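You operate a simulated robot arm through the tools that you are given. There is no shell and no other tool. Be economical: measure what you need, move in short steps, check, and stop when the job is done.

The job below is to be done with a simulated robot arm. You get a single attempt, and the scene is never put back.

TASK
Mix a double batch of umber filler and crank it smooth.
Fine: two pumps of water, tint dial to umber, one pump of tint, then two slides of powder; it stays in the tank, spout stays.

The check looks at the end state, three seconds after you hand in, the way a careful person would. Anything else that was tipped, shoved, dropped, spilled or broken makes it a failure.

THE ROBOT
A 7-joint arm with a two-finger parallel gripper, fixed in place. Base frame: the origin is at the foot of the arm, x ahead of it, y to its left, z up; the work surface is at about z = 0. Lengths are in m, angles in degrees, forces in N, time in s.
With the tool pointing down near the work surface it reaches from about 0.24 to 0.62 m from the base axis. Its first joint turns from -66.0 to 66.0 degrees. Payload 2.6 kg.
The tool frame sits at the grasp point between the pads (the TCP): z along the fingers, y along the line on which they close. The tips reach 0.03 m beyond it. The gripper opens to 0.094 m. The fingers are 0.028 m wide and 0.01 m thick; the gripper's body (0.05 by 0.096 m) begins 0.055 m behind the TCP.
Orientation is that of the tool frame in the base frame, as a unit quaternion [w, x, y, z]. With the fingers straight down and closing along the base's y, the tool's x points along the base's -x, its y along +y and its z along -z.

THE INTERFACE
- The arm moves only by the tool drive_tool. Its argument "deltas" is a list of rows, each a list of 3 entries, a list of its own where there are three numbers: the turn, a rotation vector about the tool's x, y, z in degrees, then the shift along the tool's x, y, z in m, then the opening, from 0 (shut) to 1 (fully open). In form: [[[wx, wy, wz], [tx, ty, tz], fingers], ...]. A call has 1 to 12 rows; each row shifts and turns the commanded pose from where the row before left it, along the tool's axes as they then stand. Rows are played at 5 a second. More than 0.05 m and 8.6 degrees between two rows, or a gripper value outside its range, and nothing of the call is played. Where a pose cannot be reached the arm comes as near as it can. A force on the tool above 40 N (or 10 N above the force at the start of the call, whichever is more), or a blocked arm, ends the call early, and 0.2 s more pass. The fingers move at their own pace (about 0.072 m/s each) and stop on an object; they squeeze with about 22 N. The grip force told is the motor's: it shows also when the fingers shut on nothing. Time passes only in rows, and 0.2 s behind the last, so rows that do not move let the fingers close. It gives the time, the measured TCP pose, the force on the tool (base axes), the opening and the grip force at its end, in the units of the frame above (readings bear some noise), with the torque about the TCP (base axes, N m) and any sound that the robot's microphone picked up.
- Cameras (640 x 400 px; columns grow to the right, rows downward): "scene" is fixed at [0.0416, 0.4343, 0.5691]; the picture's right is [-0.74, -0.67, 0.00], its down [-0.36, 0.39, -0.85] and it looks along [0.57, -0.63, -0.53] (base axes); focal length 349 px, centre (320, 200). "wrist" rides on the gripper at [0.076, 0.014, -0.102] in the tool frame; the picture's right is [-0.18, 0.98, 0.00], its down [-0.75, -0.14, -0.64] and it looks along [-0.63, -0.12, 0.77] (tool axes); focal length 243 px, centre (320, 200). There is no depth. A picture from a camera that has moved, and an enlarged one, comes with that camera's place and axes in the base frame and with its lens.
- snapshot(camera): a new picture of that camera. It takes no simulated time.
- close_up(camera, box): a new picture of the part [left, top, right, bottom] of that camera's present view, enlarged. It takes no simulated time.
- hand_in(): hands the job in; it is judged then, once.

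Work in short steps. Places have to be worked out from the pictures, the camera data and where the tool is seen: move nearer, look again, correct. Check each grasp and each placing, and mend what went wrong. You have 120 turns and 76 pictures in all, those below and enlarged ones among them. Open the gripper and draw the arm clear of the work before you hand the job in, unless the task says otherwise; then end with one line.

The tools are called after "Request:" as a command line: name --argument value ..., lists and objects as JSON in quotes. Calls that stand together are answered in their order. drive_tool: Moves the arm, as the interface text tells. Its arguments: {"type":"object","properties":{"deltas":{"type":"array","items":{"type":"array"}}},"required":["deltas"]} The other tools are called the same way: snapshot (camera) takes a picture; close_up (camera, box) takes an enlarged picture of a part of a camera's view; hand_in () hands the job in.

At the start:

```text
time_s: 0.0
tool_pos: [0.3449, 0.1066, 0.3619]
ee_rot: [-0.001, 0.0, 1.0, -0.001]
contact_force: [1.2, -0.4, 0.7]
moment: [-0.01, 0.01, 0.01]
opening: 0.0942
grip_force: 0.0
```

scene: 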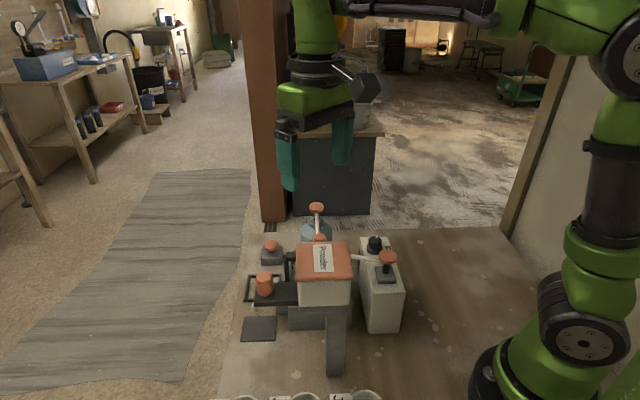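
wrist: 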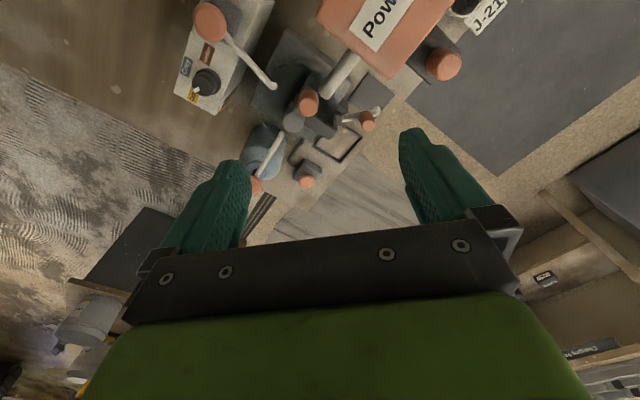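

I start by looking closely at the machine from both cameras.

Request:
close_up --camera "scene" --box '[220, 190, 440, 400]'

Request:
close_up --camera "wrist" --box '[160, 0, 520, 200]'

```text
1.90 times, centred on (330, 295) of scene
camera zoom: at [0.0416, 0.4343, 0.5691], right [-0.74, -0.67, 0.0], down [-0.36, 0.39, -0.85], along [0.57, -0.63, -0.53], focal length 664 px, centre (301, 19)
```

zoom: 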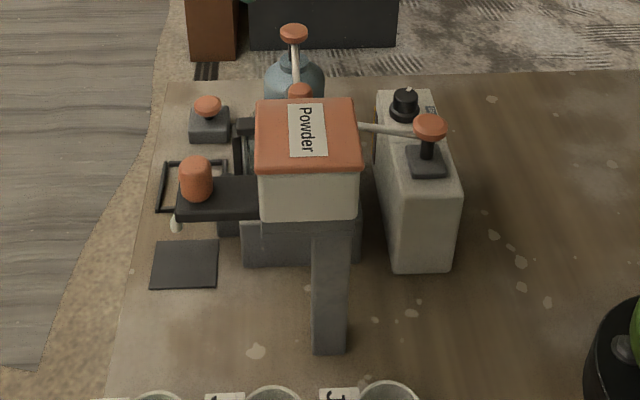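

```text
1.78 times, centred on (340, 100) of wrist
camera zoom: at [0.2696, 0.1205, 0.4631], right [0.18, 0.98, 0.0], down [0.75, -0.14, 0.64], along [0.63, -0.12, -0.77], focal length 431 px, centre (284, 378)
```

zoom: 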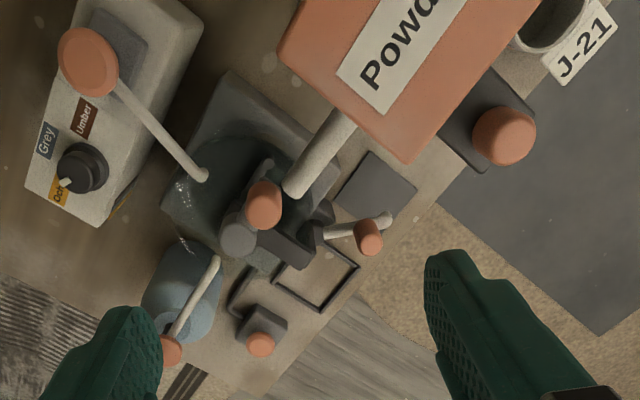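

Triangulating from both views gives tint knob ≈(0.269,0.005,0.157), dial ≈(0.326,-0.039,0.127), water knob ≈(0.472,-0.025,0.155), crank knob ≈(0.345,0.096,0.21) and powder slide knob ≈(0.337,0.223,0.21). I move high, closing the fingers, to a point above and short of the water knob, then look.

Request:
drive_tool --deltas '[[[0, 0, 0], [-0.032, -0.033, 0], 0], [[0, 0, 0], [-0.032, -0.033, 0], 0], [[0, 0, 0], [-0.032, -0.033, 0], 0], [[0, 0, 0], [-0.031, -0.033, 0], 0], [[0, 0, 0], [0, 0, 0.04], 0], [[0, 0, 0], [0, 0, 0.04], 0], [[0, 0, 0], [0, 0, 0], 0]]'

Request:
snapshot --camera "wrist"

Request:
close_up --camera "scene" --box '[220, 190, 440, 400]'

```text
time_s: 1.6
tool_pos: [0.4724, -0.0247, 0.2796]
ee_rot: [0.0, 0.0, 1.0, 0.0]
contact_force: [0.0, 0.6, -0.4]
moment: [-0.05, 0.0, 0.02]
opening: 0.0001
grip_force: 22.0
```

```text
71 pictures are left
camera wrist: at [0.3968, -0.0107, 0.3812], right [0.18, 0.98, 0.0], down [0.75, -0.14, 0.64], along [0.63, -0.12, -0.77], focal length 243 px, centre (320, 200)
```

wrist: 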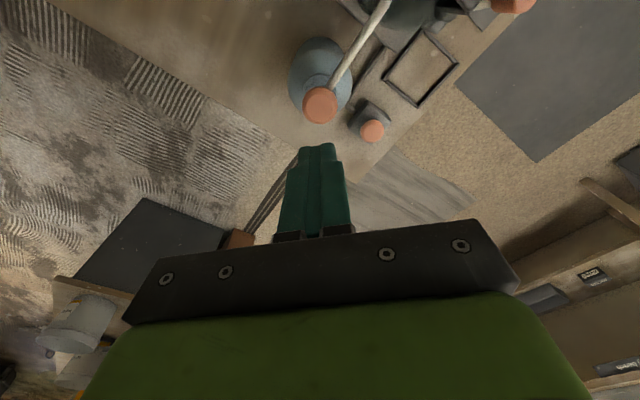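

```text
1.90 times, centred on (330, 295) of scene
camera zoom: at [0.0416, 0.4343, 0.5691], right [-0.74, -0.67, 0.0], down [-0.36, 0.39, -0.85], along [0.57, -0.63, -0.53], focal length 664 px, centre (301, 19)
```

zoom: 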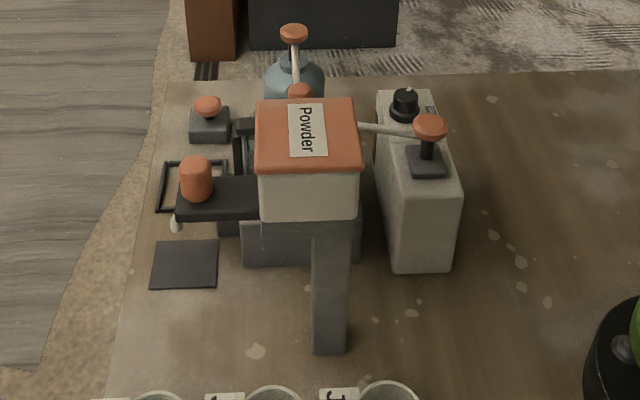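

The newest wrist picture puts the water knob at (0.471,-0.025) and z≈0.155, right under the fingers. I come down to just above it, then press gently.

Request:
drive_tool --deltas '[[[0, 0, 0], [0, 0, 0.04], 0], [[0, 0, 0], [0, 0, 0.03], 0], [[0, 0, 0], [0, 0, 0.01], 0], [[0, 0, 0], [0, 0, 0.006], 0], [[0, 0, 0], [0, 0, 0.006], 0]]'

Request:
snapshot --camera "scene"

```text
time_s: 2.8
tool_pos: [0.4722, -0.0249, 0.1903]
ee_rot: [0.0, -0.001, 1.0, 0.0]
contact_force: [2.8, 1.5, 4.9]
moment: [0.02, -0.05, 0.01]
opening: 0.0
grip_force: 22.5
```

```text
69 pictures are left
```

scene: 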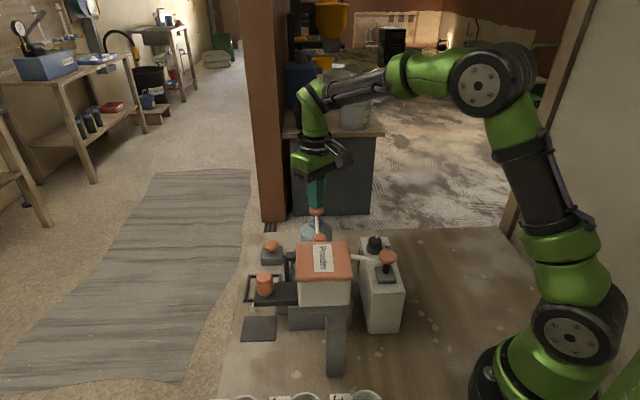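

The reading shows 4.9 N at tip z≈0.160, so the fingers just touch the knob. I press down in small steps and watch the force.

Request:
drive_tool --deltas '[[[0, 0, 0], [0, 0, 0.005], 0], [[0, 0, 0], [0, 0, 0.005], 0], [[0, 0, 0], [0, 0, 0.005], 0]]'

```text
time_s: 3.5
tool_pos: [0.4728, -0.0263, 0.1828]
ee_rot: [0.004, 0.002, 1.0, 0.001]
contact_force: [-5.4, 0.0, 9.8]
moment: [-0.02, 0.28, -0.02]
opening: 0.0001
grip_force: 21.7
stopped in row 3: the force on the tool passed its limit at 47 N (the readings are from after the stop); the commanded pose is now the measured one
```

The call stopped on a 47 N spike after about 7 mm of travel. I look closely to see what happened at the knob.

Request:
close_up --camera "scene" --box '[260, 170, 380, 245]'

Request:
close_up --camera "wrist" --box '[220, 40, 460, 190]'

```text
5.33 times, centred on (320, 208) of scene
camera zoom: at [0.0415, 0.4343, 0.5691], right [-0.74, -0.67, 0.0], down [-0.36, 0.39, -0.85], along [0.57, -0.63, -0.53], focal length 1859 px, centre (320, 160)
```

zoom: 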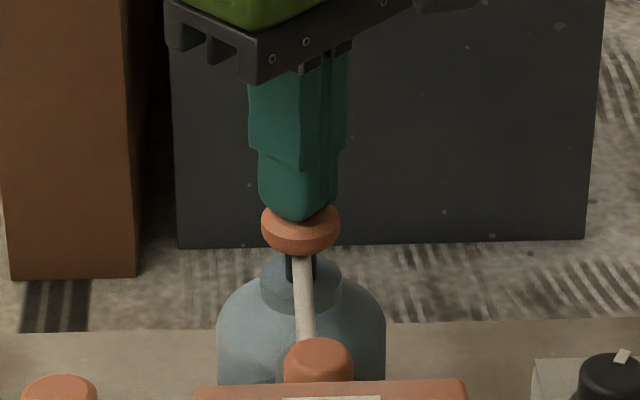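

```text
2.67 times, centred on (340, 115) of wrist
camera zoom: at [0.396, -0.0113, 0.2851], right [0.19, 0.98, 0.0], down [0.75, -0.15, 0.65], along [0.64, -0.12, -0.76], focal length 647 px, centre (267, 427)
```

zoom: 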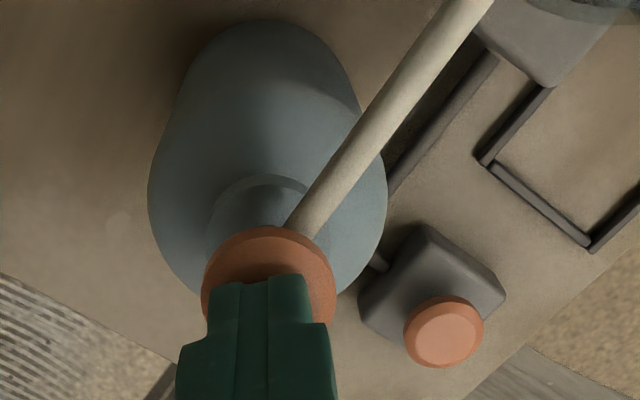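

The fingers sit centred on the knob and stem is still exposed, so the pump has stroke left. I press more slowly.

Request:
drive_tool --deltas '[[[0, 0, 0], [0, 0, 0.002], 0], [[0, 0, 0], [0, 0, 0.002], 0], [[0, 0, 0], [0, 0, 0.002], 0]]'

```text
time_s: 4.1
tool_pos: [0.4723, -0.026, 0.1838]
ee_rot: [0.006, 0.003, 1.0, 0.001]
contact_force: [-5.2, -0.5, 9.2]
moment: [-0.02, 0.27, -0.01]
opening: 0.0
grip_force: 21.8
stopped in row 2: the force on the tool passed its limit at 44 N (the readings are from after the stop); the commanded pose is now the measured one
```

Only about 1 mm more before 44 N, so it may be at its stop or the press may be jamming. I lift off and compare the knob height.

Request:
drive_tool --deltas '[[[0, 0, 0], [0, 0, -0.02], 0], [[0, 0, 0], [0, 0, -0.015], 0], [[0, 0, 0], [0, 0, 0], 0]]'

Request:
close_up --camera "scene" --box '[260, 170, 380, 245]'

Request:
close_up --camera "wrist" --box '[220, 0, 520, 190]'

```text
time_s: 4.9
tool_pos: [0.4719, -0.0263, 0.219]
ee_rot: [0.004, 0.002, 1.0, 0.002]
contact_force: [-0.4, -0.2, 0.2]
moment: [-0.01, -0.02, -0.02]
opening: 0.0
grip_force: 21.9
```

```text
5.33 times, centred on (320, 208) of scene
camera zoom: at [0.0416, 0.4343, 0.5691], right [-0.74, -0.67, 0.0], down [-0.36, 0.39, -0.85], along [0.57, -0.63, -0.53], focal length 1859 px, centre (320, 160)
```

zoom: 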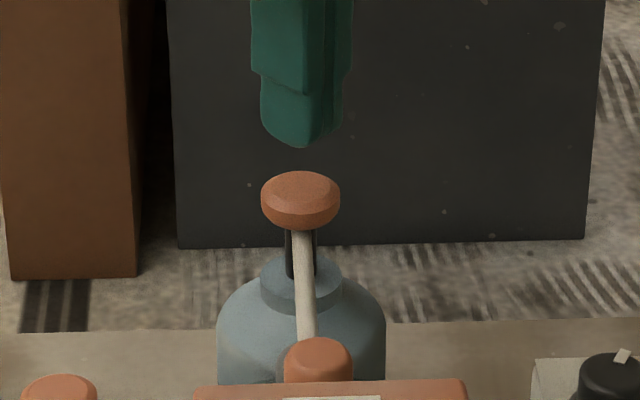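

```text
2.11 times, centred on (370, 95) of wrist
camera zoom: at [0.3951, -0.0128, 0.319], right [0.19, 0.98, 0.0], down [0.75, -0.15, 0.65], along [0.64, -0.12, -0.76], focal length 511 px, centre (215, 421)
```

zoom: 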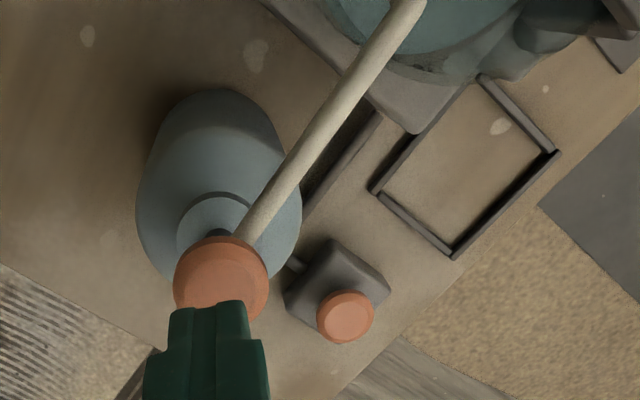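

The knob sprang back about 12 mm, so the press reached a hard stop with a spring of about 9 N. To confirm one pump was delivered, I back up to view the tank inside.

Request:
drive_tool --deltas '[[[0, 0, 0], [0, 0, -0.045], 0], [[0, 0, 0], [0.03, 0.02, -0.035], 0], [[0, 0, 0], [0.04, 0.02, 0], 0], [[0, 0, 0], [0.04, 0.02, 0], 0], [[0, 0, 0], [0, 0, 0], 0]]'

Request:
close_up --camera "wrist" --box '[160, 0, 480, 200]'

```text
refused: row 2 steps farther than a row can; nothing moved
```

```text
2.00 times, centred on (320, 100) of wrist
camera zoom: at [0.3951, -0.0128, 0.319], right [0.19, 0.98, 0.0], down [0.75, -0.15, 0.65], along [0.64, -0.12, -0.76], focal length 485 px, centre (320, 400)
```

zoom: 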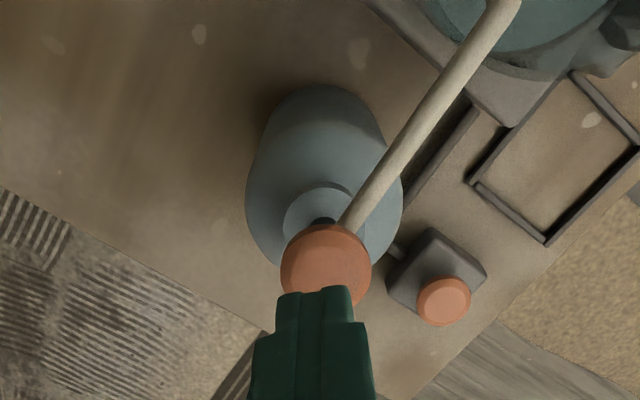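

The move was refused because one step was too long, so I repeat it with smaller steps.

Request:
drive_tool --deltas '[[[0, 0, 0], [0, 0, -0.045], 0], [[0, 0, 0], [0, 0, -0.035], 0], [[0, 0, 0], [0.035, 0.02, 0], 0], [[0, 0, 0], [0.035, 0.02, 0], 0], [[0, 0, 0], [0.035, 0.02, 0], 0], [[0, 0, 0], [0, 0, 0], 0]]'

Request:
close_up --camera "wrist" --box '[160, 0, 480, 200]'

```text
time_s: 6.3
tool_pos: [0.3676, 0.0345, 0.2962]
ee_rot: [0.005, 0.003, 1.0, 0.002]
contact_force: [-0.1, -0.3, -0.4]
moment: [0.02, -0.01, 0.0]
opening: 0.0
grip_force: 21.6
```

```text
2.00 times, centred on (320, 100) of wrist
camera zoom: at [0.2911, 0.0486, 0.3966], right [0.19, 0.98, 0.0], down [0.75, -0.15, 0.65], along [0.64, -0.12, -0.76], focal length 485 px, centre (320, 400)
```

zoom: 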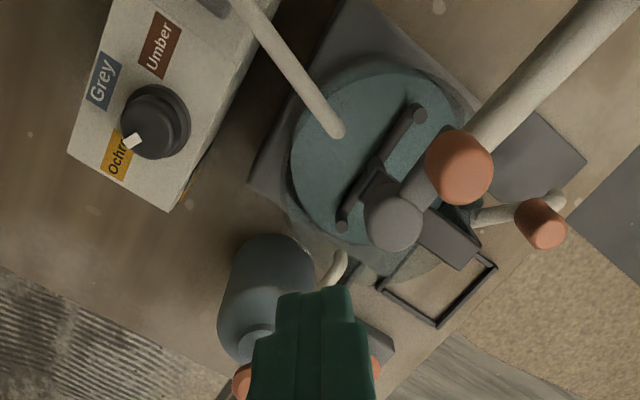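

The tank now shows teal liquid and the dial points to Ochre. I return to the water knob for the second pump, pressing until the stop as before.

Request:
drive_tool --deltas '[[[0, 0, 0], [-0.035, -0.02, 0], 0], [[0, 0, 0], [-0.035, -0.02, 0], 0], [[0, 0, 0], [-0.033, -0.019, 0], 0], [[0, 0, 0], [0, 0, 0.045], 0], [[0, 0, 0], [0, 0, 0.04], 0], [[0, 0, 0], [0, 0, 0.01], 0], [[0, 0, 0], [0, 0, 0.005], 0], [[0, 0, 0], [0, 0, 0.005], 0], [[0, 0, 0], [0, 0, 0.005], 0], [[0, 0, 0], [0, 0, 0.004], 0], [[0, 0, 0], [0, 0, 0.004], 0]]'

```text
time_s: 8.7
tool_pos: [0.4694, -0.0261, 0.1834]
ee_rot: [0.007, 0.004, 1.0, 0.002]
contact_force: [-15.3, -4.9, 32.3]
moment: [-0.09, 0.89, 0.09]
opening: 0.0
grip_force: 22.1
```

It bottomed out at the same height, z≈0.183, with 32 N. I lift, go back to the same viewpoint and compare the tank level.

Request:
drive_tool --deltas '[[[0, 0, 0], [0, 0, -0.04], 0], [[0, 0, 0], [0, 0, -0.04], 0], [[0, 0, 0], [0, 0, -0.037], 0], [[0, 0, 0], [0.035, 0.02, 0], 0], [[0, 0, 0], [0.035, 0.02, 0], 0], [[0, 0, 0], [0.033, 0.02, 0], 0], [[0, 0, 0], [0, 0, 0], 0]]'

Request:
close_up --camera "wrist" --box '[160, 0, 480, 200]'

```text
time_s: 10.3
tool_pos: [0.3678, 0.0364, 0.2957]
ee_rot: [0.004, 0.003, 1.0, 0.002]
contact_force: [0.3, 0.4, 0.2]
moment: [0.02, 0.06, 0.02]
opening: 0.0
grip_force: 21.9
```

```text
2.00 times, centred on (320, 100) of wrist
camera zoom: at [0.2899, 0.0508, 0.3974], right [0.19, 0.98, 0.0], down [0.75, -0.15, 0.65], along [0.64, -0.12, -0.76], focal length 485 px, centre (320, 400)
```

zoom: 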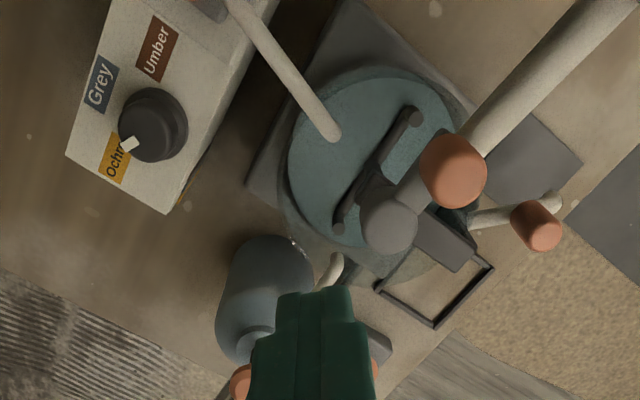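

The liquid level looks slightly higher. The dial is at ≈(0.326,-0.038), with its pointer at about -70° (Ochre) and Umber about 126° clockwise seen from above. I move above the dial, pre-turn the gripper 48° and part-open it.

Request:
drive_tool --deltas '[[[0, 0, 0], [0.021, -0.037, 0], 0], [[0, 0, 0], [0.021, -0.037, 0], 0.6], [[0, 0, -8], [0, 0, 0], 0.6], [[0, 0, -8], [0, 0, 0], 0.6], [[0, 0, -8], [0, 0, 0], 0.6], [[0, 0, -8], [0, 0, 0], 0.6], [[0, 0, -8], [0, 0, 0], 0.6], [[0, 0, -8], [0, 0, 0], 0.6], [[0, 0, 0], [0, 0, 0.04], 0.6], [[0, 0, 0], [0, 0, 0.04], 0.6], [[0, 0, 0], [0, 0, 0], 0.6]]'

Request:
snapshot --camera "wrist"

Request:
close_up --camera "scene" --box '[300, 180, 440, 270]'

```text
time_s: 12.7
tool_pos: [0.323, -0.0393, 0.2163]
ee_rot: [0.005, -0.404, 0.915, 0.0]
contact_force: [-0.6, 0.5, 0.0]
moment: [0.0, 0.03, 0.0]
opening: 0.0563
grip_force: 0.1
```

```text
61 pictures are left
camera wrist: at [0.2612, -0.086, 0.3159], right [-0.6, 0.8, 0.0], down [0.61, 0.46, 0.65], along [0.52, 0.39, -0.76], focal length 243 px, centre (320, 200)
```

wrist: 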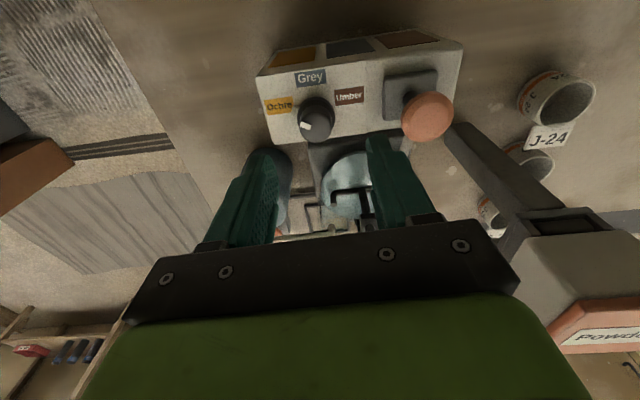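

```text
4.44 times, centred on (370, 225) of scene
camera zoom: at [0.0416, 0.4343, 0.5691], right [-0.74, -0.67, 0.0], down [-0.36, 0.39, -0.85], along [0.57, -0.63, -0.53], focal length 1549 px, centre (98, 89)
```

zoom: 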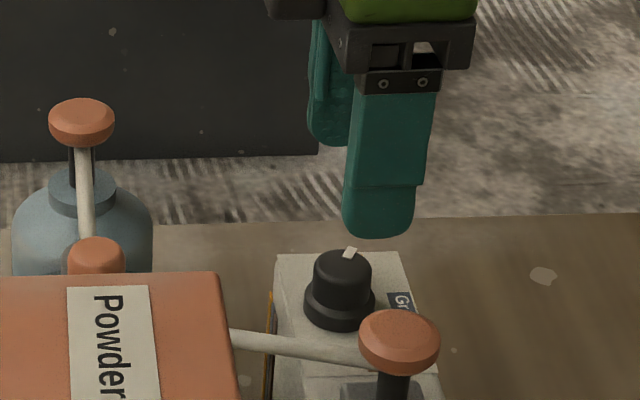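

The fingers straddle the dial area, but my height estimates disagree, so I take a close-up of the dial for a more accurate fix.

Request:
close_up --camera "wrist" --box '[240, 30, 480, 180]'

```text
2.67 times, centred on (360, 105) of wrist
camera zoom: at [0.2612, -0.086, 0.3159], right [-0.6, 0.8, 0.0], down [0.61, 0.46, 0.65], along [0.52, 0.39, -0.76], focal length 647 px, centre (213, 453)
```

zoom: 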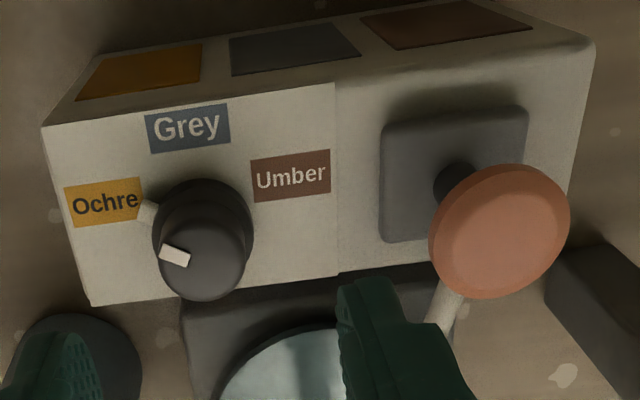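

The dial centre is at ≈(0.327,-0.040), its top at z≈0.137 and the box face at z≈0.098. I shift slightly, descend to TCP z≈0.143 and grip.

Request:
drive_tool --deltas '[[[0, 0, 0], [-0.002, -0.0037, 0.03], 0.6], [[0, 0, 0], [0, 0, 0.025], 0.6], [[0, 0, 0], [0, 0, 0.018], 0.6], [[0, 0, 0], [0, 0, 0], 0.25], [[0, 0, 0], [0, 0, 0], 0], [[0, 0, 0], [0, 0, 0], 0]]'

Request:
close_up --camera "wrist" --box '[200, 30, 480, 205]'

```text
time_s: 14.1
tool_pos: [0.328, -0.0391, 0.1446]
ee_rot: [0.005, -0.403, 0.915, -0.002]
contact_force: [17.1, -10.0, -12.7]
moment: [0.94, 0.18, 0.01]
opening: 0.0275
grip_force: 45.1
```

```text
2.29 times, centred on (340, 118) of wrist
camera zoom: at [0.2653, -0.0864, 0.2445], right [-0.6, 0.8, -0.01], down [0.6, 0.46, 0.65], along [0.52, 0.39, -0.76], focal length 555 px, centre (274, 389)
```

zoom: 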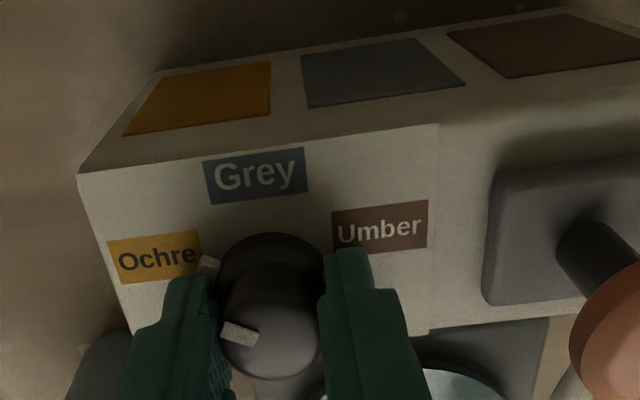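

The dial is gripped at 27.5 mm with some side load along the closing line. I relieve that by a small shift, then turn the first half clockwise and check.

Request:
drive_tool --deltas '[[[0, 0, 0], [0, -0.0015, 0], 0], [[0, 0, 6], [0, 0, 0], 0], [[0, 0, 8], [0, 0, 0], 0], [[0, 0, 8], [0, 0, 0], 0], [[0, 0, 8], [0, 0, 0], 0], [[0, 0, 8], [0, 0, 0], 0], [[0, 0, 8], [0, 0, 0], 0], [[0, 0, 8], [0, 0, 0], 0], [[0, 0, 8], [0, 0, 0], 0]]'

Request:
close_up --camera "wrist" --box '[160, 0, 480, 200]'

```text
time_s: 14.9
tool_pos: [0.3278, -0.0405, 0.1434]
ee_rot: [0.004, -0.307, 0.952, 0.001]
contact_force: [-4.9, -0.1, 1.3]
moment: [0.19, -0.84, -0.02]
opening: 0.0273
grip_force: 44.7
stopped in row 3: the force on the tool passed its limit at 42 N (the readings are from after the stop); the commanded pose is now the measured one
```

```text
2.00 times, centred on (320, 100) of wrist
camera zoom: at [0.2585, -0.0733, 0.2446], right [-0.43, 0.9, 0.0], down [0.69, 0.33, 0.65], along [0.58, 0.28, -0.76], focal length 485 px, centre (320, 400)
```

zoom: 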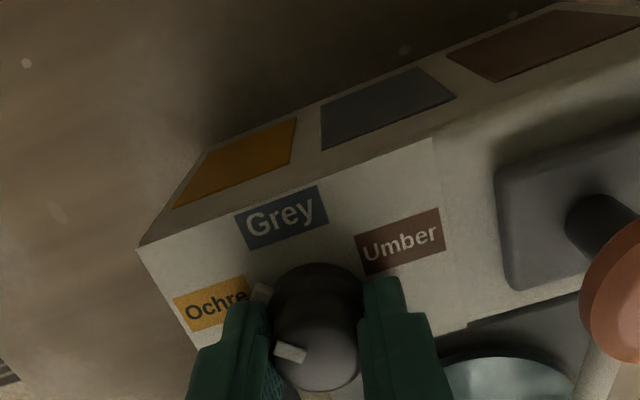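

The dial turned with the gripper by about 12°, and the stop was only a side-force spike. I continue in gentler steps.

Request:
drive_tool --deltas '[[[0, 0, 4], [0, 0, 0], 0], [[0, 0, 4], [0, 0, 0], 0], [[0, 0, 4], [0, 0, 0], 0], [[0, 0, 4], [0, 0, 0], 0], [[0, 0, 4], [0, 0, 0], 0]]'

```text
time_s: 16.1
tool_pos: [0.328, -0.0409, 0.144]
ee_rot: [0.003, -0.139, 0.99, 0.001]
contact_force: [8.6, -2.0, -2.9]
moment: [-0.72, 1.19, 0.03]
opening: 0.0271
grip_force: 45.5
```

Turned 32° so far with light forces. I continue.

Request:
drive_tool --deltas '[[[0, 0, 5], [0, 0, 0], 0], [[0, 0, 5], [0, 0, 0], 0], [[0, 0, 5], [0, 0, 0], 0], [[0, 0, 5], [0, 0, 0], 0], [[0, 0, 5], [0, 0, 0], 0], [[0, 0, 5], [0, 0, 0], 0], [[0, 0, 5], [0, 0, 0], 0], [[0, 0, 5], [0, 0, 0], 0], [[0, 0, 5], [0, 0, 0], 0], [[0, 0, 5], [0, 0, 0], 0]]'

Request:
close_up --camera "wrist" --box '[160, 0, 480, 200]'

```text
time_s: 18.3
tool_pos: [0.3296, -0.0421, 0.1438]
ee_rot: [0.003, 0.293, 0.956, -0.001]
contact_force: [6.7, -26.7, -14.1]
moment: [-0.94, 0.04, 0.02]
opening: 0.0273
grip_force: 44.7
```

```text
2.00 times, centred on (320, 100) of wrist
camera zoom: at [0.2733, 0.0126, 0.2447], right [0.7, 0.71, 0.0], down [0.54, -0.54, 0.65], along [0.46, -0.45, -0.76], focal length 485 px, centre (320, 400)
```

zoom: 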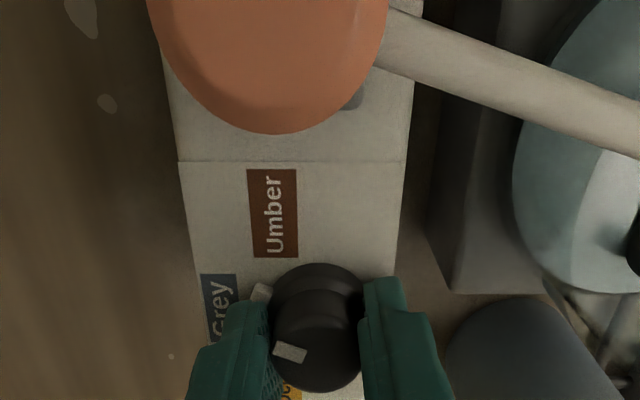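

82° done, and the side force is growing toward -y, so I shift slightly with it and continue 40° more.

Request:
drive_tool --deltas '[[[0, 0, 0], [-0.001, -0.001, 0], 0], [[0, 0, 5], [0, 0, 0], 0], [[0, 0, 5], [0, 0, 0], 0], [[0, 0, 5], [-0.0005, 0, 0], 0], [[0, 0, 5], [0, 0, 0], 0], [[0, 0, 5], [-0.0005, 0, 0], 0], [[0, 0, 5], [0, 0, 0], 0], [[0, 0, 5], [0, 0, 0], 0], [[0, 0, 5], [0, 0, 0], 0]]'

Request:
close_up --camera "wrist" --box '[160, 0, 480, 200]'

```text
time_s: 19.9
tool_pos: [0.327, -0.0423, 0.1435]
ee_rot: [0.0, 0.517, 0.856, 0.002]
contact_force: [-3.3, 0.9, 2.9]
moment: [-0.5, 0.0, -0.03]
opening: 0.0276
grip_force: 44.6
stopped in row 7: the force on the tool passed its limit at 42 N (the readings are from after the stop); the commanded pose is now the measured one
```

```text
2.00 times, centred on (320, 100) of wrist
camera zoom: at [0.3053, 0.0311, 0.2452], right [0.96, 0.3, 0.0], down [0.23, -0.73, 0.64], along [0.19, -0.61, -0.77], focal length 485 px, centre (320, 400)
```

zoom: 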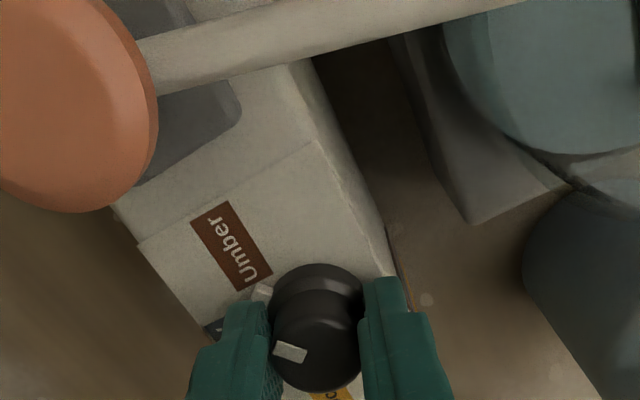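

110° done. The pointer reads about 182° against the Umber label at 164°, so about 18° is left, which I turn gently.

Request:
drive_tool --deltas '[[[0, 0, 4], [0, 0, 0], 0], [[0, 0, 4], [0, 0, 0], 0], [[0, 0, 4], [0, 0, 0], 0], [[0, 0, 4], [0, 0, 0], 0], [[0, 0, 2], [0, 0, 0], 0]]'

Request:
close_up --camera "wrist" --box '[160, 0, 480, 200]'

```text
time_s: 21.1
tool_pos: [0.3264, -0.045, 0.1428]
ee_rot: [0.0, 0.645, 0.764, 0.0]
contact_force: [-14.1, -11.0, 8.8]
moment: [0.29, -0.23, 0.62]
opening: 0.0279
grip_force: 44.9
```

```text
2.00 times, centred on (320, 100) of wrist
camera zoom: at [0.3292, 0.0335, 0.245], right [1.0, -0.02, 0.0], down [-0.01, -0.77, 0.64], along [-0.01, -0.64, -0.77], focal length 485 px, centre (320, 400)
```

zoom: 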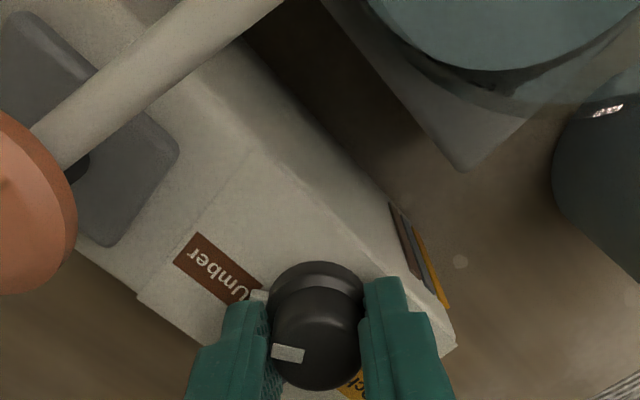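

The torque about z rose to 0.62 N·m, which suggests the dial's end stop, and the pointer is at Umber. I release, rise straight up and check.

Request:
drive_tool --deltas '[[[0, 0, 0], [0, 0, 0], 0.3], [[0, 0, 0], [0, 0, 0], 0.55], [[0, 0, 0], [0, 0, 0], 0.6], [[0, 0, 0], [0, 0, -0.03], 0.6], [[0, 0, 0], [0, 0, -0.04], 0.6], [[0, 0, 0], [0, 0, -0.02], 0.6]]'

Request:
close_up --camera "wrist" --box '[160, 0, 480, 200]'

```text
time_s: 22.5
tool_pos: [0.327, -0.0422, 0.2338]
ee_rot: [0.0, 0.644, 0.765, 0.001]
contact_force: [-0.2, 0.3, -0.2]
moment: [0.02, 0.01, 0.02]
opening: 0.0564
grip_force: 0.1
```

```text
2.00 times, centred on (320, 100) of wrist
camera zoom: at [0.3279, 0.0347, 0.3361], right [1.0, -0.01, 0.0], down [-0.01, -0.77, 0.64], along [-0.01, -0.64, -0.77], focal length 485 px, centre (320, 400)
```

zoom: 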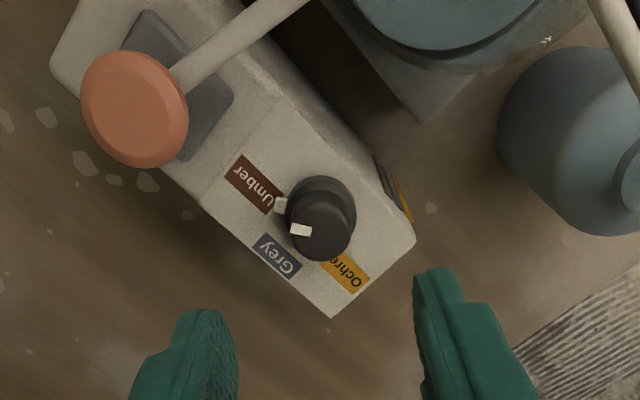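

The pointer is on Umber. I rotate the tool back to neutral with the fingers shut and move above the tint knob, estimated at (0.270,0.007).

Request:
drive_tool --deltas '[[[0, 0, -8], [0, 0, -0.01], 0], [[0, 0, -8], [0, 0, 0], 0], [[0, 0, -8], [0, 0, 0], 0], [[0, 0, -8], [0, 0, 0], 0], [[0, 0, -8], [0, 0, 0], 0], [[0, 0, -8], [0, 0, 0], 0], [[0, 0, -8], [0, 0, 0], 0], [[0, 0, -8], [0, 0, 0], 0], [[0, 0, -8], [0, 0, 0], 0], [[0, 0, -8], [0, 0, 0], 0], [[0, 0, 0], [0.028, 0.025, 0], 0], [[0, 0, 0], [0.028, 0.024, 0], 0]]'

Request:
snapshot --camera "wrist"

Request:
close_up --camera "scene" --box '[280, 170, 440, 270]'

```text
time_s: 25.1
tool_pos: [0.2699, 0.0065, 0.2431]
ee_rot: [0.0, 0.003, 1.0, 0.001]
contact_force: [-0.6, 0.1, -0.6]
moment: [-0.01, -0.03, 0.01]
opening: 0.0
grip_force: 21.8
```

```text
52 pictures are left
camera wrist: at [0.1943, 0.0207, 0.3439], right [0.19, 0.98, 0.0], down [0.75, -0.14, 0.64], along [0.63, -0.12, -0.77], focal length 243 px, centre (320, 200)
```

wrist: 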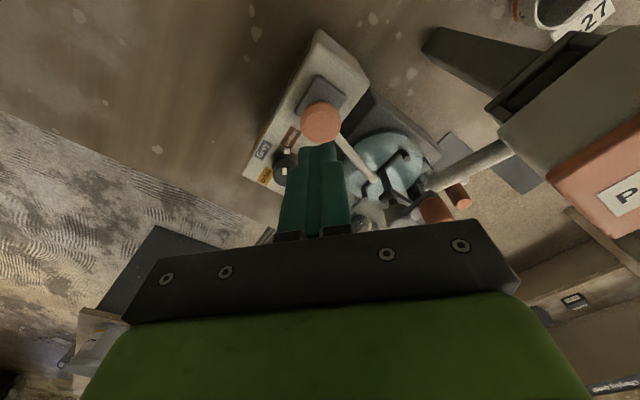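

```text
4.00 times, centred on (360, 220) of scene
camera zoom: at [0.0416, 0.4343, 0.5691], right [-0.74, -0.67, 0.0], down [-0.36, 0.39, -0.85], along [0.57, -0.63, -0.53], focal length 1394 px, centre (160, 120)
```

zoom: 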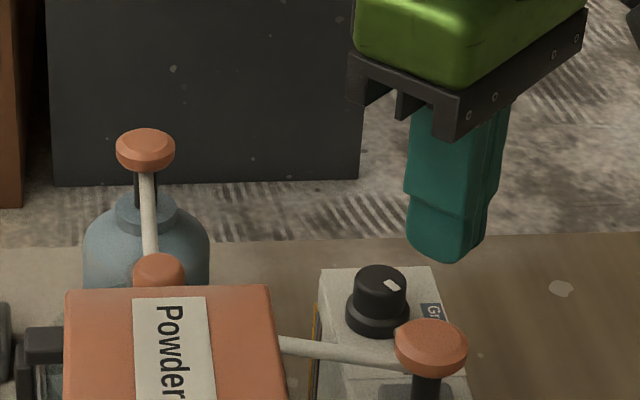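

The fingers are centred above the tint knob, whose top is at z≈0.163. I press exactly once, in small steps to the stop.

Request:
drive_tool --deltas '[[[0, 0, 0], [0, 0, 0.04], 0], [[0, 0, 0], [0, 0, 0.005], 0], [[0, 0, 0], [0, 0, 0.005], 0], [[0, 0, 0], [0, 0, 0.005], 0], [[0, 0, 0], [0, 0, 0.004], 0], [[0, 0, 0], [0, 0, 0.004], 0]]'

```text
time_s: 26.5
tool_pos: [0.2729, 0.0071, 0.1843]
ee_rot: [0.002, 0.003, 1.0, 0.001]
contact_force: [-5.3, -0.2, 11.8]
moment: [-0.04, 0.3, 0.02]
opening: 0.0
grip_force: 22.1
stopped in row 6: the force on the tool passed its limit at 46 N (the readings are from after the stop); the commanded pose is now the measured one
```

It reached a hard stop at tip z≈0.154. I check with a picture while pressed, before releasing.

Request:
close_up --camera "scene" --box '[280, 170, 440, 270]'

Request:
drive_tool --deltas '[[[0, 0, 0], [0, 0, -0.04], 0], [[0, 0, 0], [0, 0, -0.04], 0], [[0, 0, 0], [0, 0, -0.04], 0], [[0, 0, 0], [-0.02, 0, -0.02], 0], [[0, 0, 0], [-0.03, 0.01, 0], 0], [[0, 0, 0], [-0.03, 0.01, 0], 0], [[0, 0, 0], [0, 0.01, 0], 0]]'

Request:
close_up --camera "scene" --box '[280, 170, 440, 270]'

Request:
close_up --camera "wrist" --box '[180, 0, 500, 200]'

```text
4.00 times, centred on (360, 220) of scene
camera zoom: at [0.0415, 0.4343, 0.5691], right [-0.74, -0.67, 0.0], down [-0.36, 0.39, -0.85], along [0.57, -0.63, -0.53], focal length 1394 px, centre (160, 120)
```

zoom: 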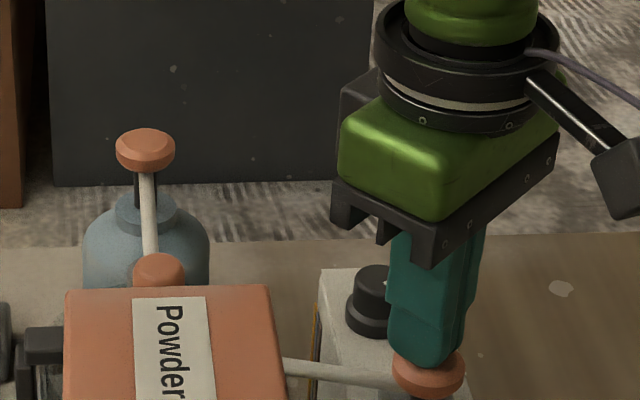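

```text
time_s: 28.1
tool_pos: [0.3522, 0.0353, 0.3238]
ee_rot: [0.003, 0.002, 1.0, 0.003]
contact_force: [0.3, 0.2, 0.2]
moment: [0.0, -0.02, 0.01]
opening: 0.0001
grip_force: 22.3
```

```text
4.00 times, centred on (360, 220) of scene
camera zoom: at [0.0416, 0.4343, 0.5691], right [-0.74, -0.67, 0.0], down [-0.36, 0.39, -0.85], along [0.57, -0.63, -0.53], focal length 1394 px, centre (160, 120)
```

zoom: 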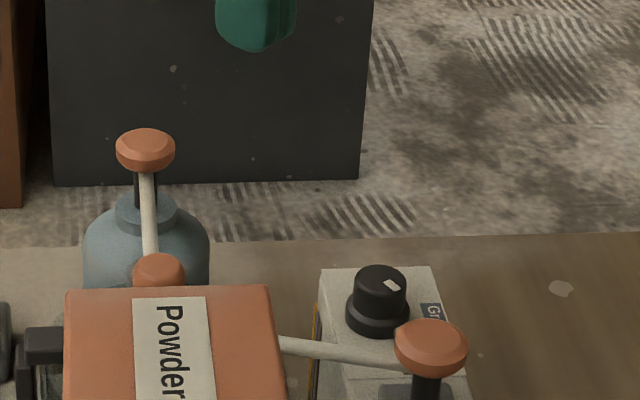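

```text
2.00 times, centred on (340, 100) of wrist
camera zoom: at [0.2754, 0.0502, 0.425], right [0.19, 0.98, 0.0], down [0.75, -0.15, 0.65], along [0.63, -0.12, -0.76], focal length 485 px, centre (280, 400)
```

zoom: 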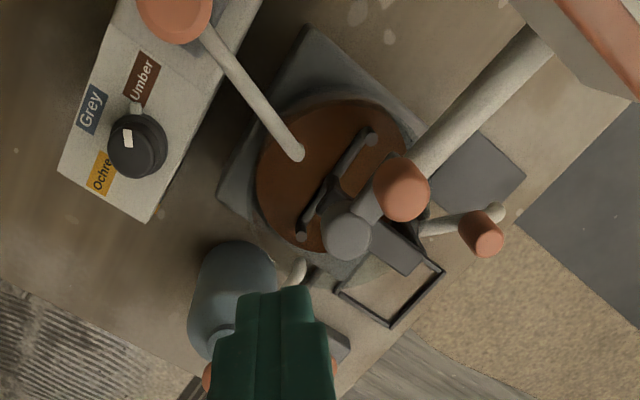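

The mix is now umber-brown and both pumps have returned. Next is the powder slide, so I move up and over to view it.

Request:
drive_tool --deltas '[[[0, 0, 0], [0, 0, -0.03], 0], [[0, 0, 0], [-0.005, 0.04, 0], 0], [[0, 0, 0], [-0.005, 0.045, 0], 0], [[0, 0, 0], [-0.005, 0.045, 0], 0], [[0, 0, 0], [-0.005, 0.045, 0], 0], [[0, 0, 0], [0, 0, 0], 0]]'

Request:
snapshot --camera "wrist"

Request:
close_up --camera "scene" --box '[220, 220, 380, 320]'

```text
time_s: 29.5
tool_pos: [0.3722, 0.2094, 0.3542]
ee_rot: [0.002, 0.003, 1.0, 0.002]
contact_force: [-0.4, 0.3, -0.2]
moment: [0.0, 0.03, 0.02]
opening: 0.0
grip_force: 22.0
```

```text
47 pictures are left
camera wrist: at [0.296, 0.2242, 0.4562], right [0.19, 0.98, 0.0], down [0.75, -0.15, 0.65], along [0.63, -0.12, -0.76], focal length 243 px, centre (320, 200)
```

wrist: 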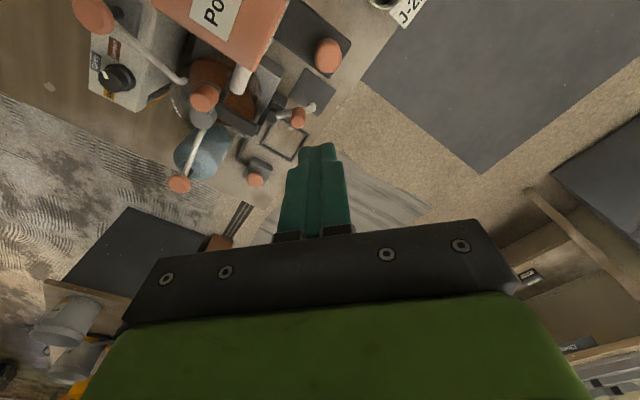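

```text
4.00 times, centred on (300, 270) of scene
camera zoom: at [0.0416, 0.4344, 0.5691], right [-0.74, -0.67, 0.0], down [-0.36, 0.39, -0.85], along [0.57, -0.63, -0.53], focal length 1394 px, centre (400, -80)
```

zoom: 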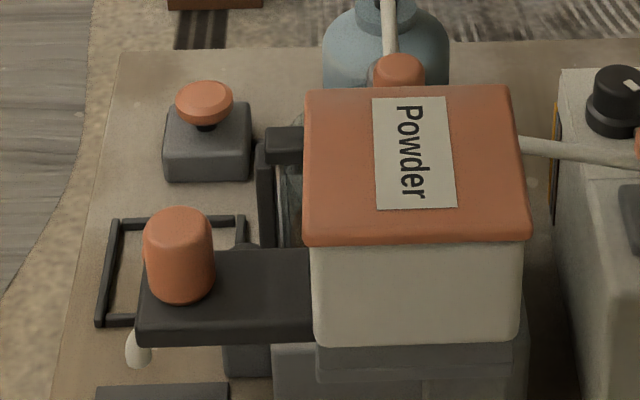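

The slide plate runs along about 42° with its knob at ≈(0.331,0.225) and knob top z≈0.232. I turn the gripper so the fingers close across the slide direction, come down to z=0.285 and look.

Request:
drive_tool --deltas '[[[0, 0, 0], [0.021, 0.008, 0], 0.6], [[0, 0, 0], [0.02, 0.008, 0], 0.6], [[0, 0, -7], [0, 0, 0], 0.6], [[0, 0, -7], [0, 0, 0], 0.6], [[0, 0, -7], [0, 0, 0], 0.6], [[0, 0, -7], [0, 0, 0], 0.6], [[0, 0, -7], [0, 0, 0], 0.6], [[0, 0, -7], [0, 0, 0], 0.6], [[0, 0, 0], [0, 0, 0.035], 0.6], [[0, 0, 0], [0, 0, 0.034], 0.6], [[0, 0, 0], [0, 0, 0], 0.6]]'

Request:
close_up --camera "wrist" --box '[200, 20, 440, 170]'

Request:
close_up --camera "scene" --box '[200, 190, 360, 290]'

```text
time_s: 31.9
tool_pos: [0.3326, 0.2267, 0.2853]
ee_rot: [0.002, -0.357, 0.934, 0.001]
contact_force: [1.4, -0.4, -0.3]
moment: [-0.01, 0.01, 0.0]
opening: 0.0563
grip_force: 0.0
```

```text
2.67 times, centred on (320, 95) of wrist
camera zoom: at [0.2661, 0.1865, 0.3859], right [-0.52, 0.86, 0.0], down [0.65, 0.39, 0.65], along [0.55, 0.34, -0.76], focal length 647 px, centre (320, 480)
```

zoom: 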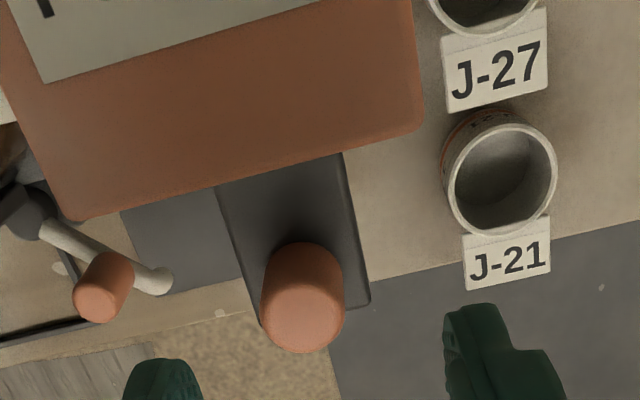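

```text
4.00 times, centred on (280, 240) of scene
camera zoom: at [0.0416, 0.4343, 0.5691], right [-0.74, -0.67, 0.0], down [-0.36, 0.39, -0.85], along [0.57, -0.63, -0.53], focal length 1394 px, centre (480, 40)
```

zoom: 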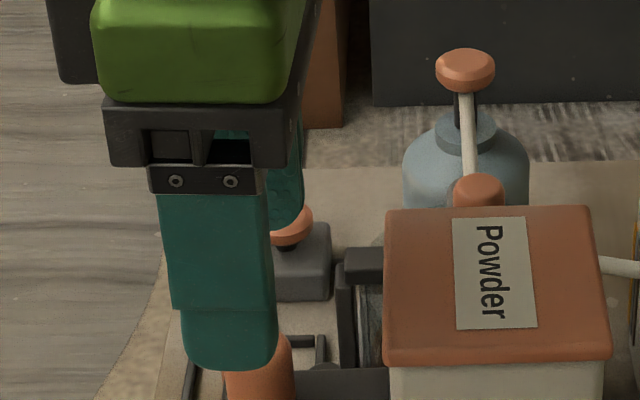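

The lid edge gives a slide direction of about 44.5°, and the knob is at (0.333,0.224), nearly centred. I trim, descend to TCP z≈0.243 and close on the knob.

Request:
drive_tool --deltas '[[[0, 0, -2.5], [0.001, -0.0025, 0.02], 0.6], [[0, 0, 0], [0, 0, 0.015], 0.6], [[0, 0, 0], [0, 0, 0.007], 0.6], [[0, 0, 0], [0, 0, 0], 0.2], [[0, 0, 0], [0, 0, 0], 0], [[0, 0, 0], [0, 0, 0], 0]]'

Request:
close_up --camera "scene" --box '[200, 200, 360, 300]'

```text
time_s: 33.3
tool_pos: [0.3344, 0.2207, 0.2431]
ee_rot: [0.004, -0.376, 0.927, -0.002]
contact_force: [11.7, -10.5, -2.6]
moment: [0.04, -0.23, -0.06]
opening: 0.0226
grip_force: 45.0
```

```text
4.00 times, centred on (280, 250) of scene
camera zoom: at [0.0417, 0.4343, 0.5691], right [-0.74, -0.67, 0.0], down [-0.36, 0.39, -0.85], along [0.57, -0.63, -0.53], focal length 1394 px, centre (480, 0)
```

zoom: 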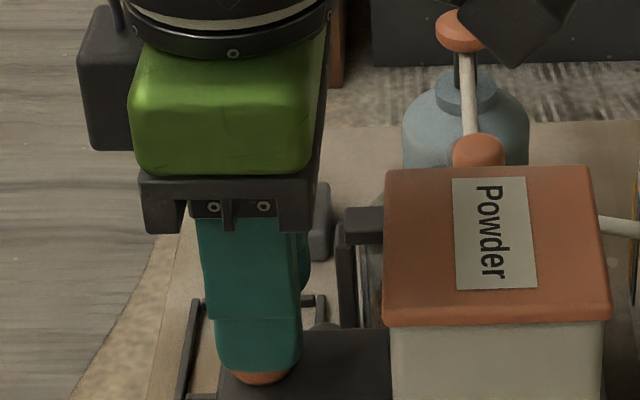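

The knob is gripped at 22.6 mm. I slide it in toward the hopper in small steps, watching the force.

Request:
drive_tool --deltas '[[[0, 0, 0], [0, -0.001, 0], 0], [[0, 0, 0], [0.005, 0, 0], 0], [[0, 0, 0], [0.006, 0, 0], 0], [[0, 0, 0], [0.006, 0, 0], 0], [[0, 0, 0], [0.006, 0, 0], 0], [[0, 0, 0], [0.006, 0, 0], 0]]'

Request:
close_up --camera "scene" --box '[200, 200, 360, 300]'

```text
time_s: 34.0
tool_pos: [0.3341, 0.2219, 0.2434]
ee_rot: [0.011, -0.381, 0.925, -0.001]
contact_force: [6.4, 4.8, -3.4]
moment: [0.47, -0.09, 0.04]
opening: 0.023
grip_force: 45.0
stopped in row 3: the force on the tool passed its limit at 44 N (the readings are from after the stop); the commanded pose is now the measured one
```

```text
4.00 times, centred on (280, 250) of scene
camera zoom: at [0.0416, 0.4344, 0.569], right [-0.74, -0.67, 0.0], down [-0.36, 0.39, -0.85], along [0.57, -0.63, -0.53], focal length 1394 px, centre (480, 0)
```

zoom: 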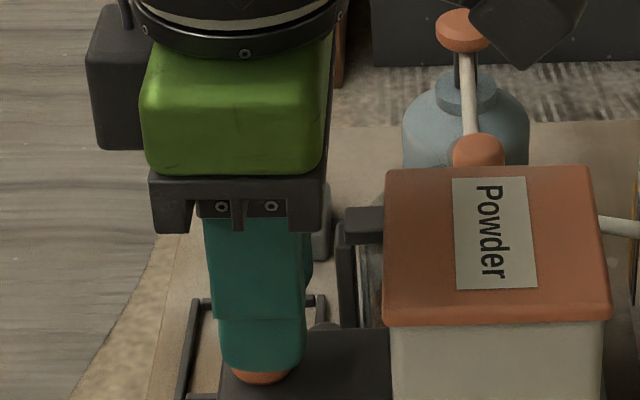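

The knob did not move inward, so the slide is at its inner stop. I pull it outward instead.

Request:
drive_tool --deltas '[[[0, 0, 0], [-0.003, 0, 0], 0], [[0, 0, 0], [-0.005, 0, 0], 0], [[0, 0, 0], [-0.006, 0, 0], 0], [[0, 0, 0], [-0.006, 0, 0], 0], [[0, 0, 0], [-0.006, 0, 0], 0]]'

Request:
close_up --camera "scene" --box '[200, 200, 360, 300]'

```text
time_s: 35.2
tool_pos: [0.3517, 0.2396, 0.2429]
ee_rot: [0.009, -0.381, 0.925, -0.001]
contact_force: [-1.0, -0.2, -5.9]
moment: [-0.19, 0.7, 0.02]
opening: 0.023
grip_force: 44.4
```

```text
4.00 times, centred on (280, 250) of scene
camera zoom: at [0.0416, 0.4344, 0.569], right [-0.74, -0.67, 0.0], down [-0.36, 0.39, -0.85], along [0.57, -0.63, -0.53], focal length 1394 px, centre (480, 0)
```

zoom: 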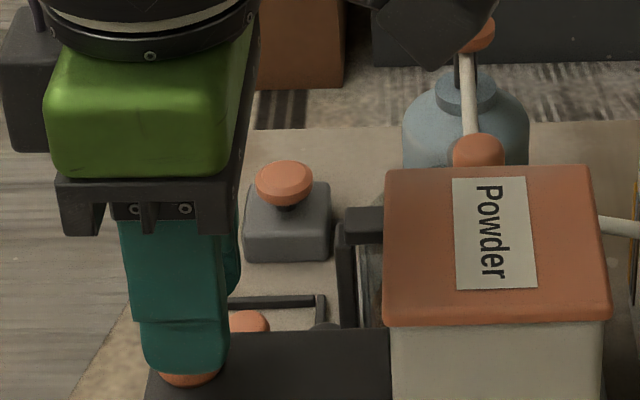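

It slides out freely, 25 mm so far. I continue outward to its stop.

Request:
drive_tool --deltas '[[[0, 0, 0], [-0.006, 0, 0], 0], [[0, 0, 0], [-0.006, 0, 0], 0], [[0, 0, 0], [-0.006, 0, 0], 0], [[0, 0, 0], [-0.005, 0, 0], 0], [[0, 0, 0], [-0.005, 0, 0], 0], [[0, 0, 0], [-0.005, 0, 0], 0], [[0, 0, 0], [-0.005, 0, 0], 0], [[0, 0, 0], [-0.005, 0, 0], 0]]'

Request:
close_up --camera "scene" --box '[200, 200, 360, 300]'

```text
time_s: 37.0
tool_pos: [0.3826, 0.2707, 0.2477]
ee_rot: [0.012, -0.382, 0.924, 0.0]
contact_force: [0.6, -0.5, 0.0]
moment: [-0.03, 0.01, 0.01]
opening: 0.0002
grip_force: 32.9
```

```text
4.00 times, centred on (280, 250) of scene
camera zoom: at [0.0416, 0.4344, 0.5691], right [-0.74, -0.67, 0.0], down [-0.36, 0.39, -0.85], along [0.57, -0.63, -0.53], focal length 1394 px, centre (480, 0)
```

zoom: 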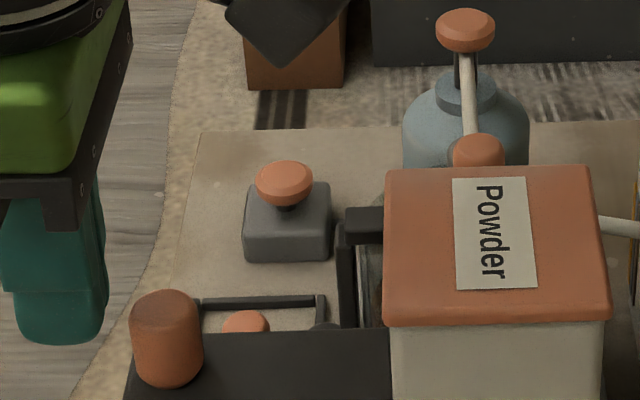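

The fingers slipped off when the slide hit its outer stop, about 34 mm out, and the slide stayed out. I reopen, straighten the small tilt and re-approach the knob along the slide line.

Request:
drive_tool --deltas '[[[-0.5, 1.2, 0], [0, 0, 0], 0.6], [[0, 0, 0], [0, 0, 0], 0.6], [[0, 0, 0], [0.012, 0, 0.002], 0.6], [[0, 0, 0], [0.012, 0, 0.003], 0.6], [[0, 0, 0], [0.009, 0, 0], 0.6], [[0, 0, 0], [0, 0, 0], 0.6]]'

Request:
close_up --camera "wrist" --box '[200, 20, 440, 170]'

Request:
close_up --camera "scene" --box '[200, 200, 360, 300]'

```text
time_s: 38.4
tool_pos: [0.3593, 0.2459, 0.2402]
ee_rot: [-0.002, -0.381, 0.925, -0.001]
contact_force: [0.2, -0.7, 0.0]
moment: [-0.02, -0.03, 0.02]
opening: 0.0562
grip_force: 0.1
```

```text
2.67 times, centred on (320, 95) of wrist
camera zoom: at [0.2959, 0.2028, 0.342], right [-0.56, 0.83, 0.0], down [0.64, 0.43, 0.64], along [0.53, 0.36, -0.77], focal length 647 px, centre (320, 480)
```

zoom: 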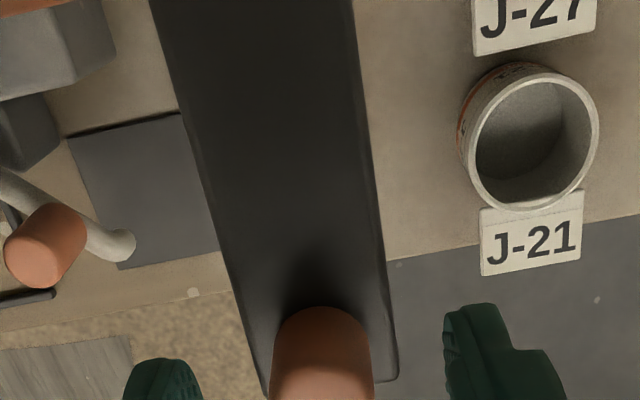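

```text
4.00 times, centred on (280, 250) of scene
camera zoom: at [0.0416, 0.4343, 0.5691], right [-0.74, -0.67, 0.0], down [-0.36, 0.39, -0.85], along [0.57, -0.63, -0.53], focal length 1394 px, centre (480, 0)
```

zoom: 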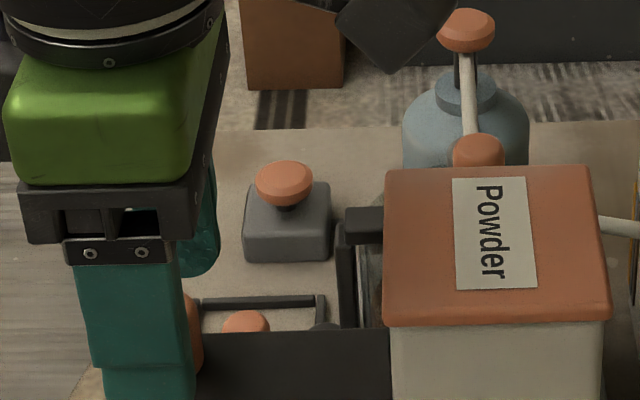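

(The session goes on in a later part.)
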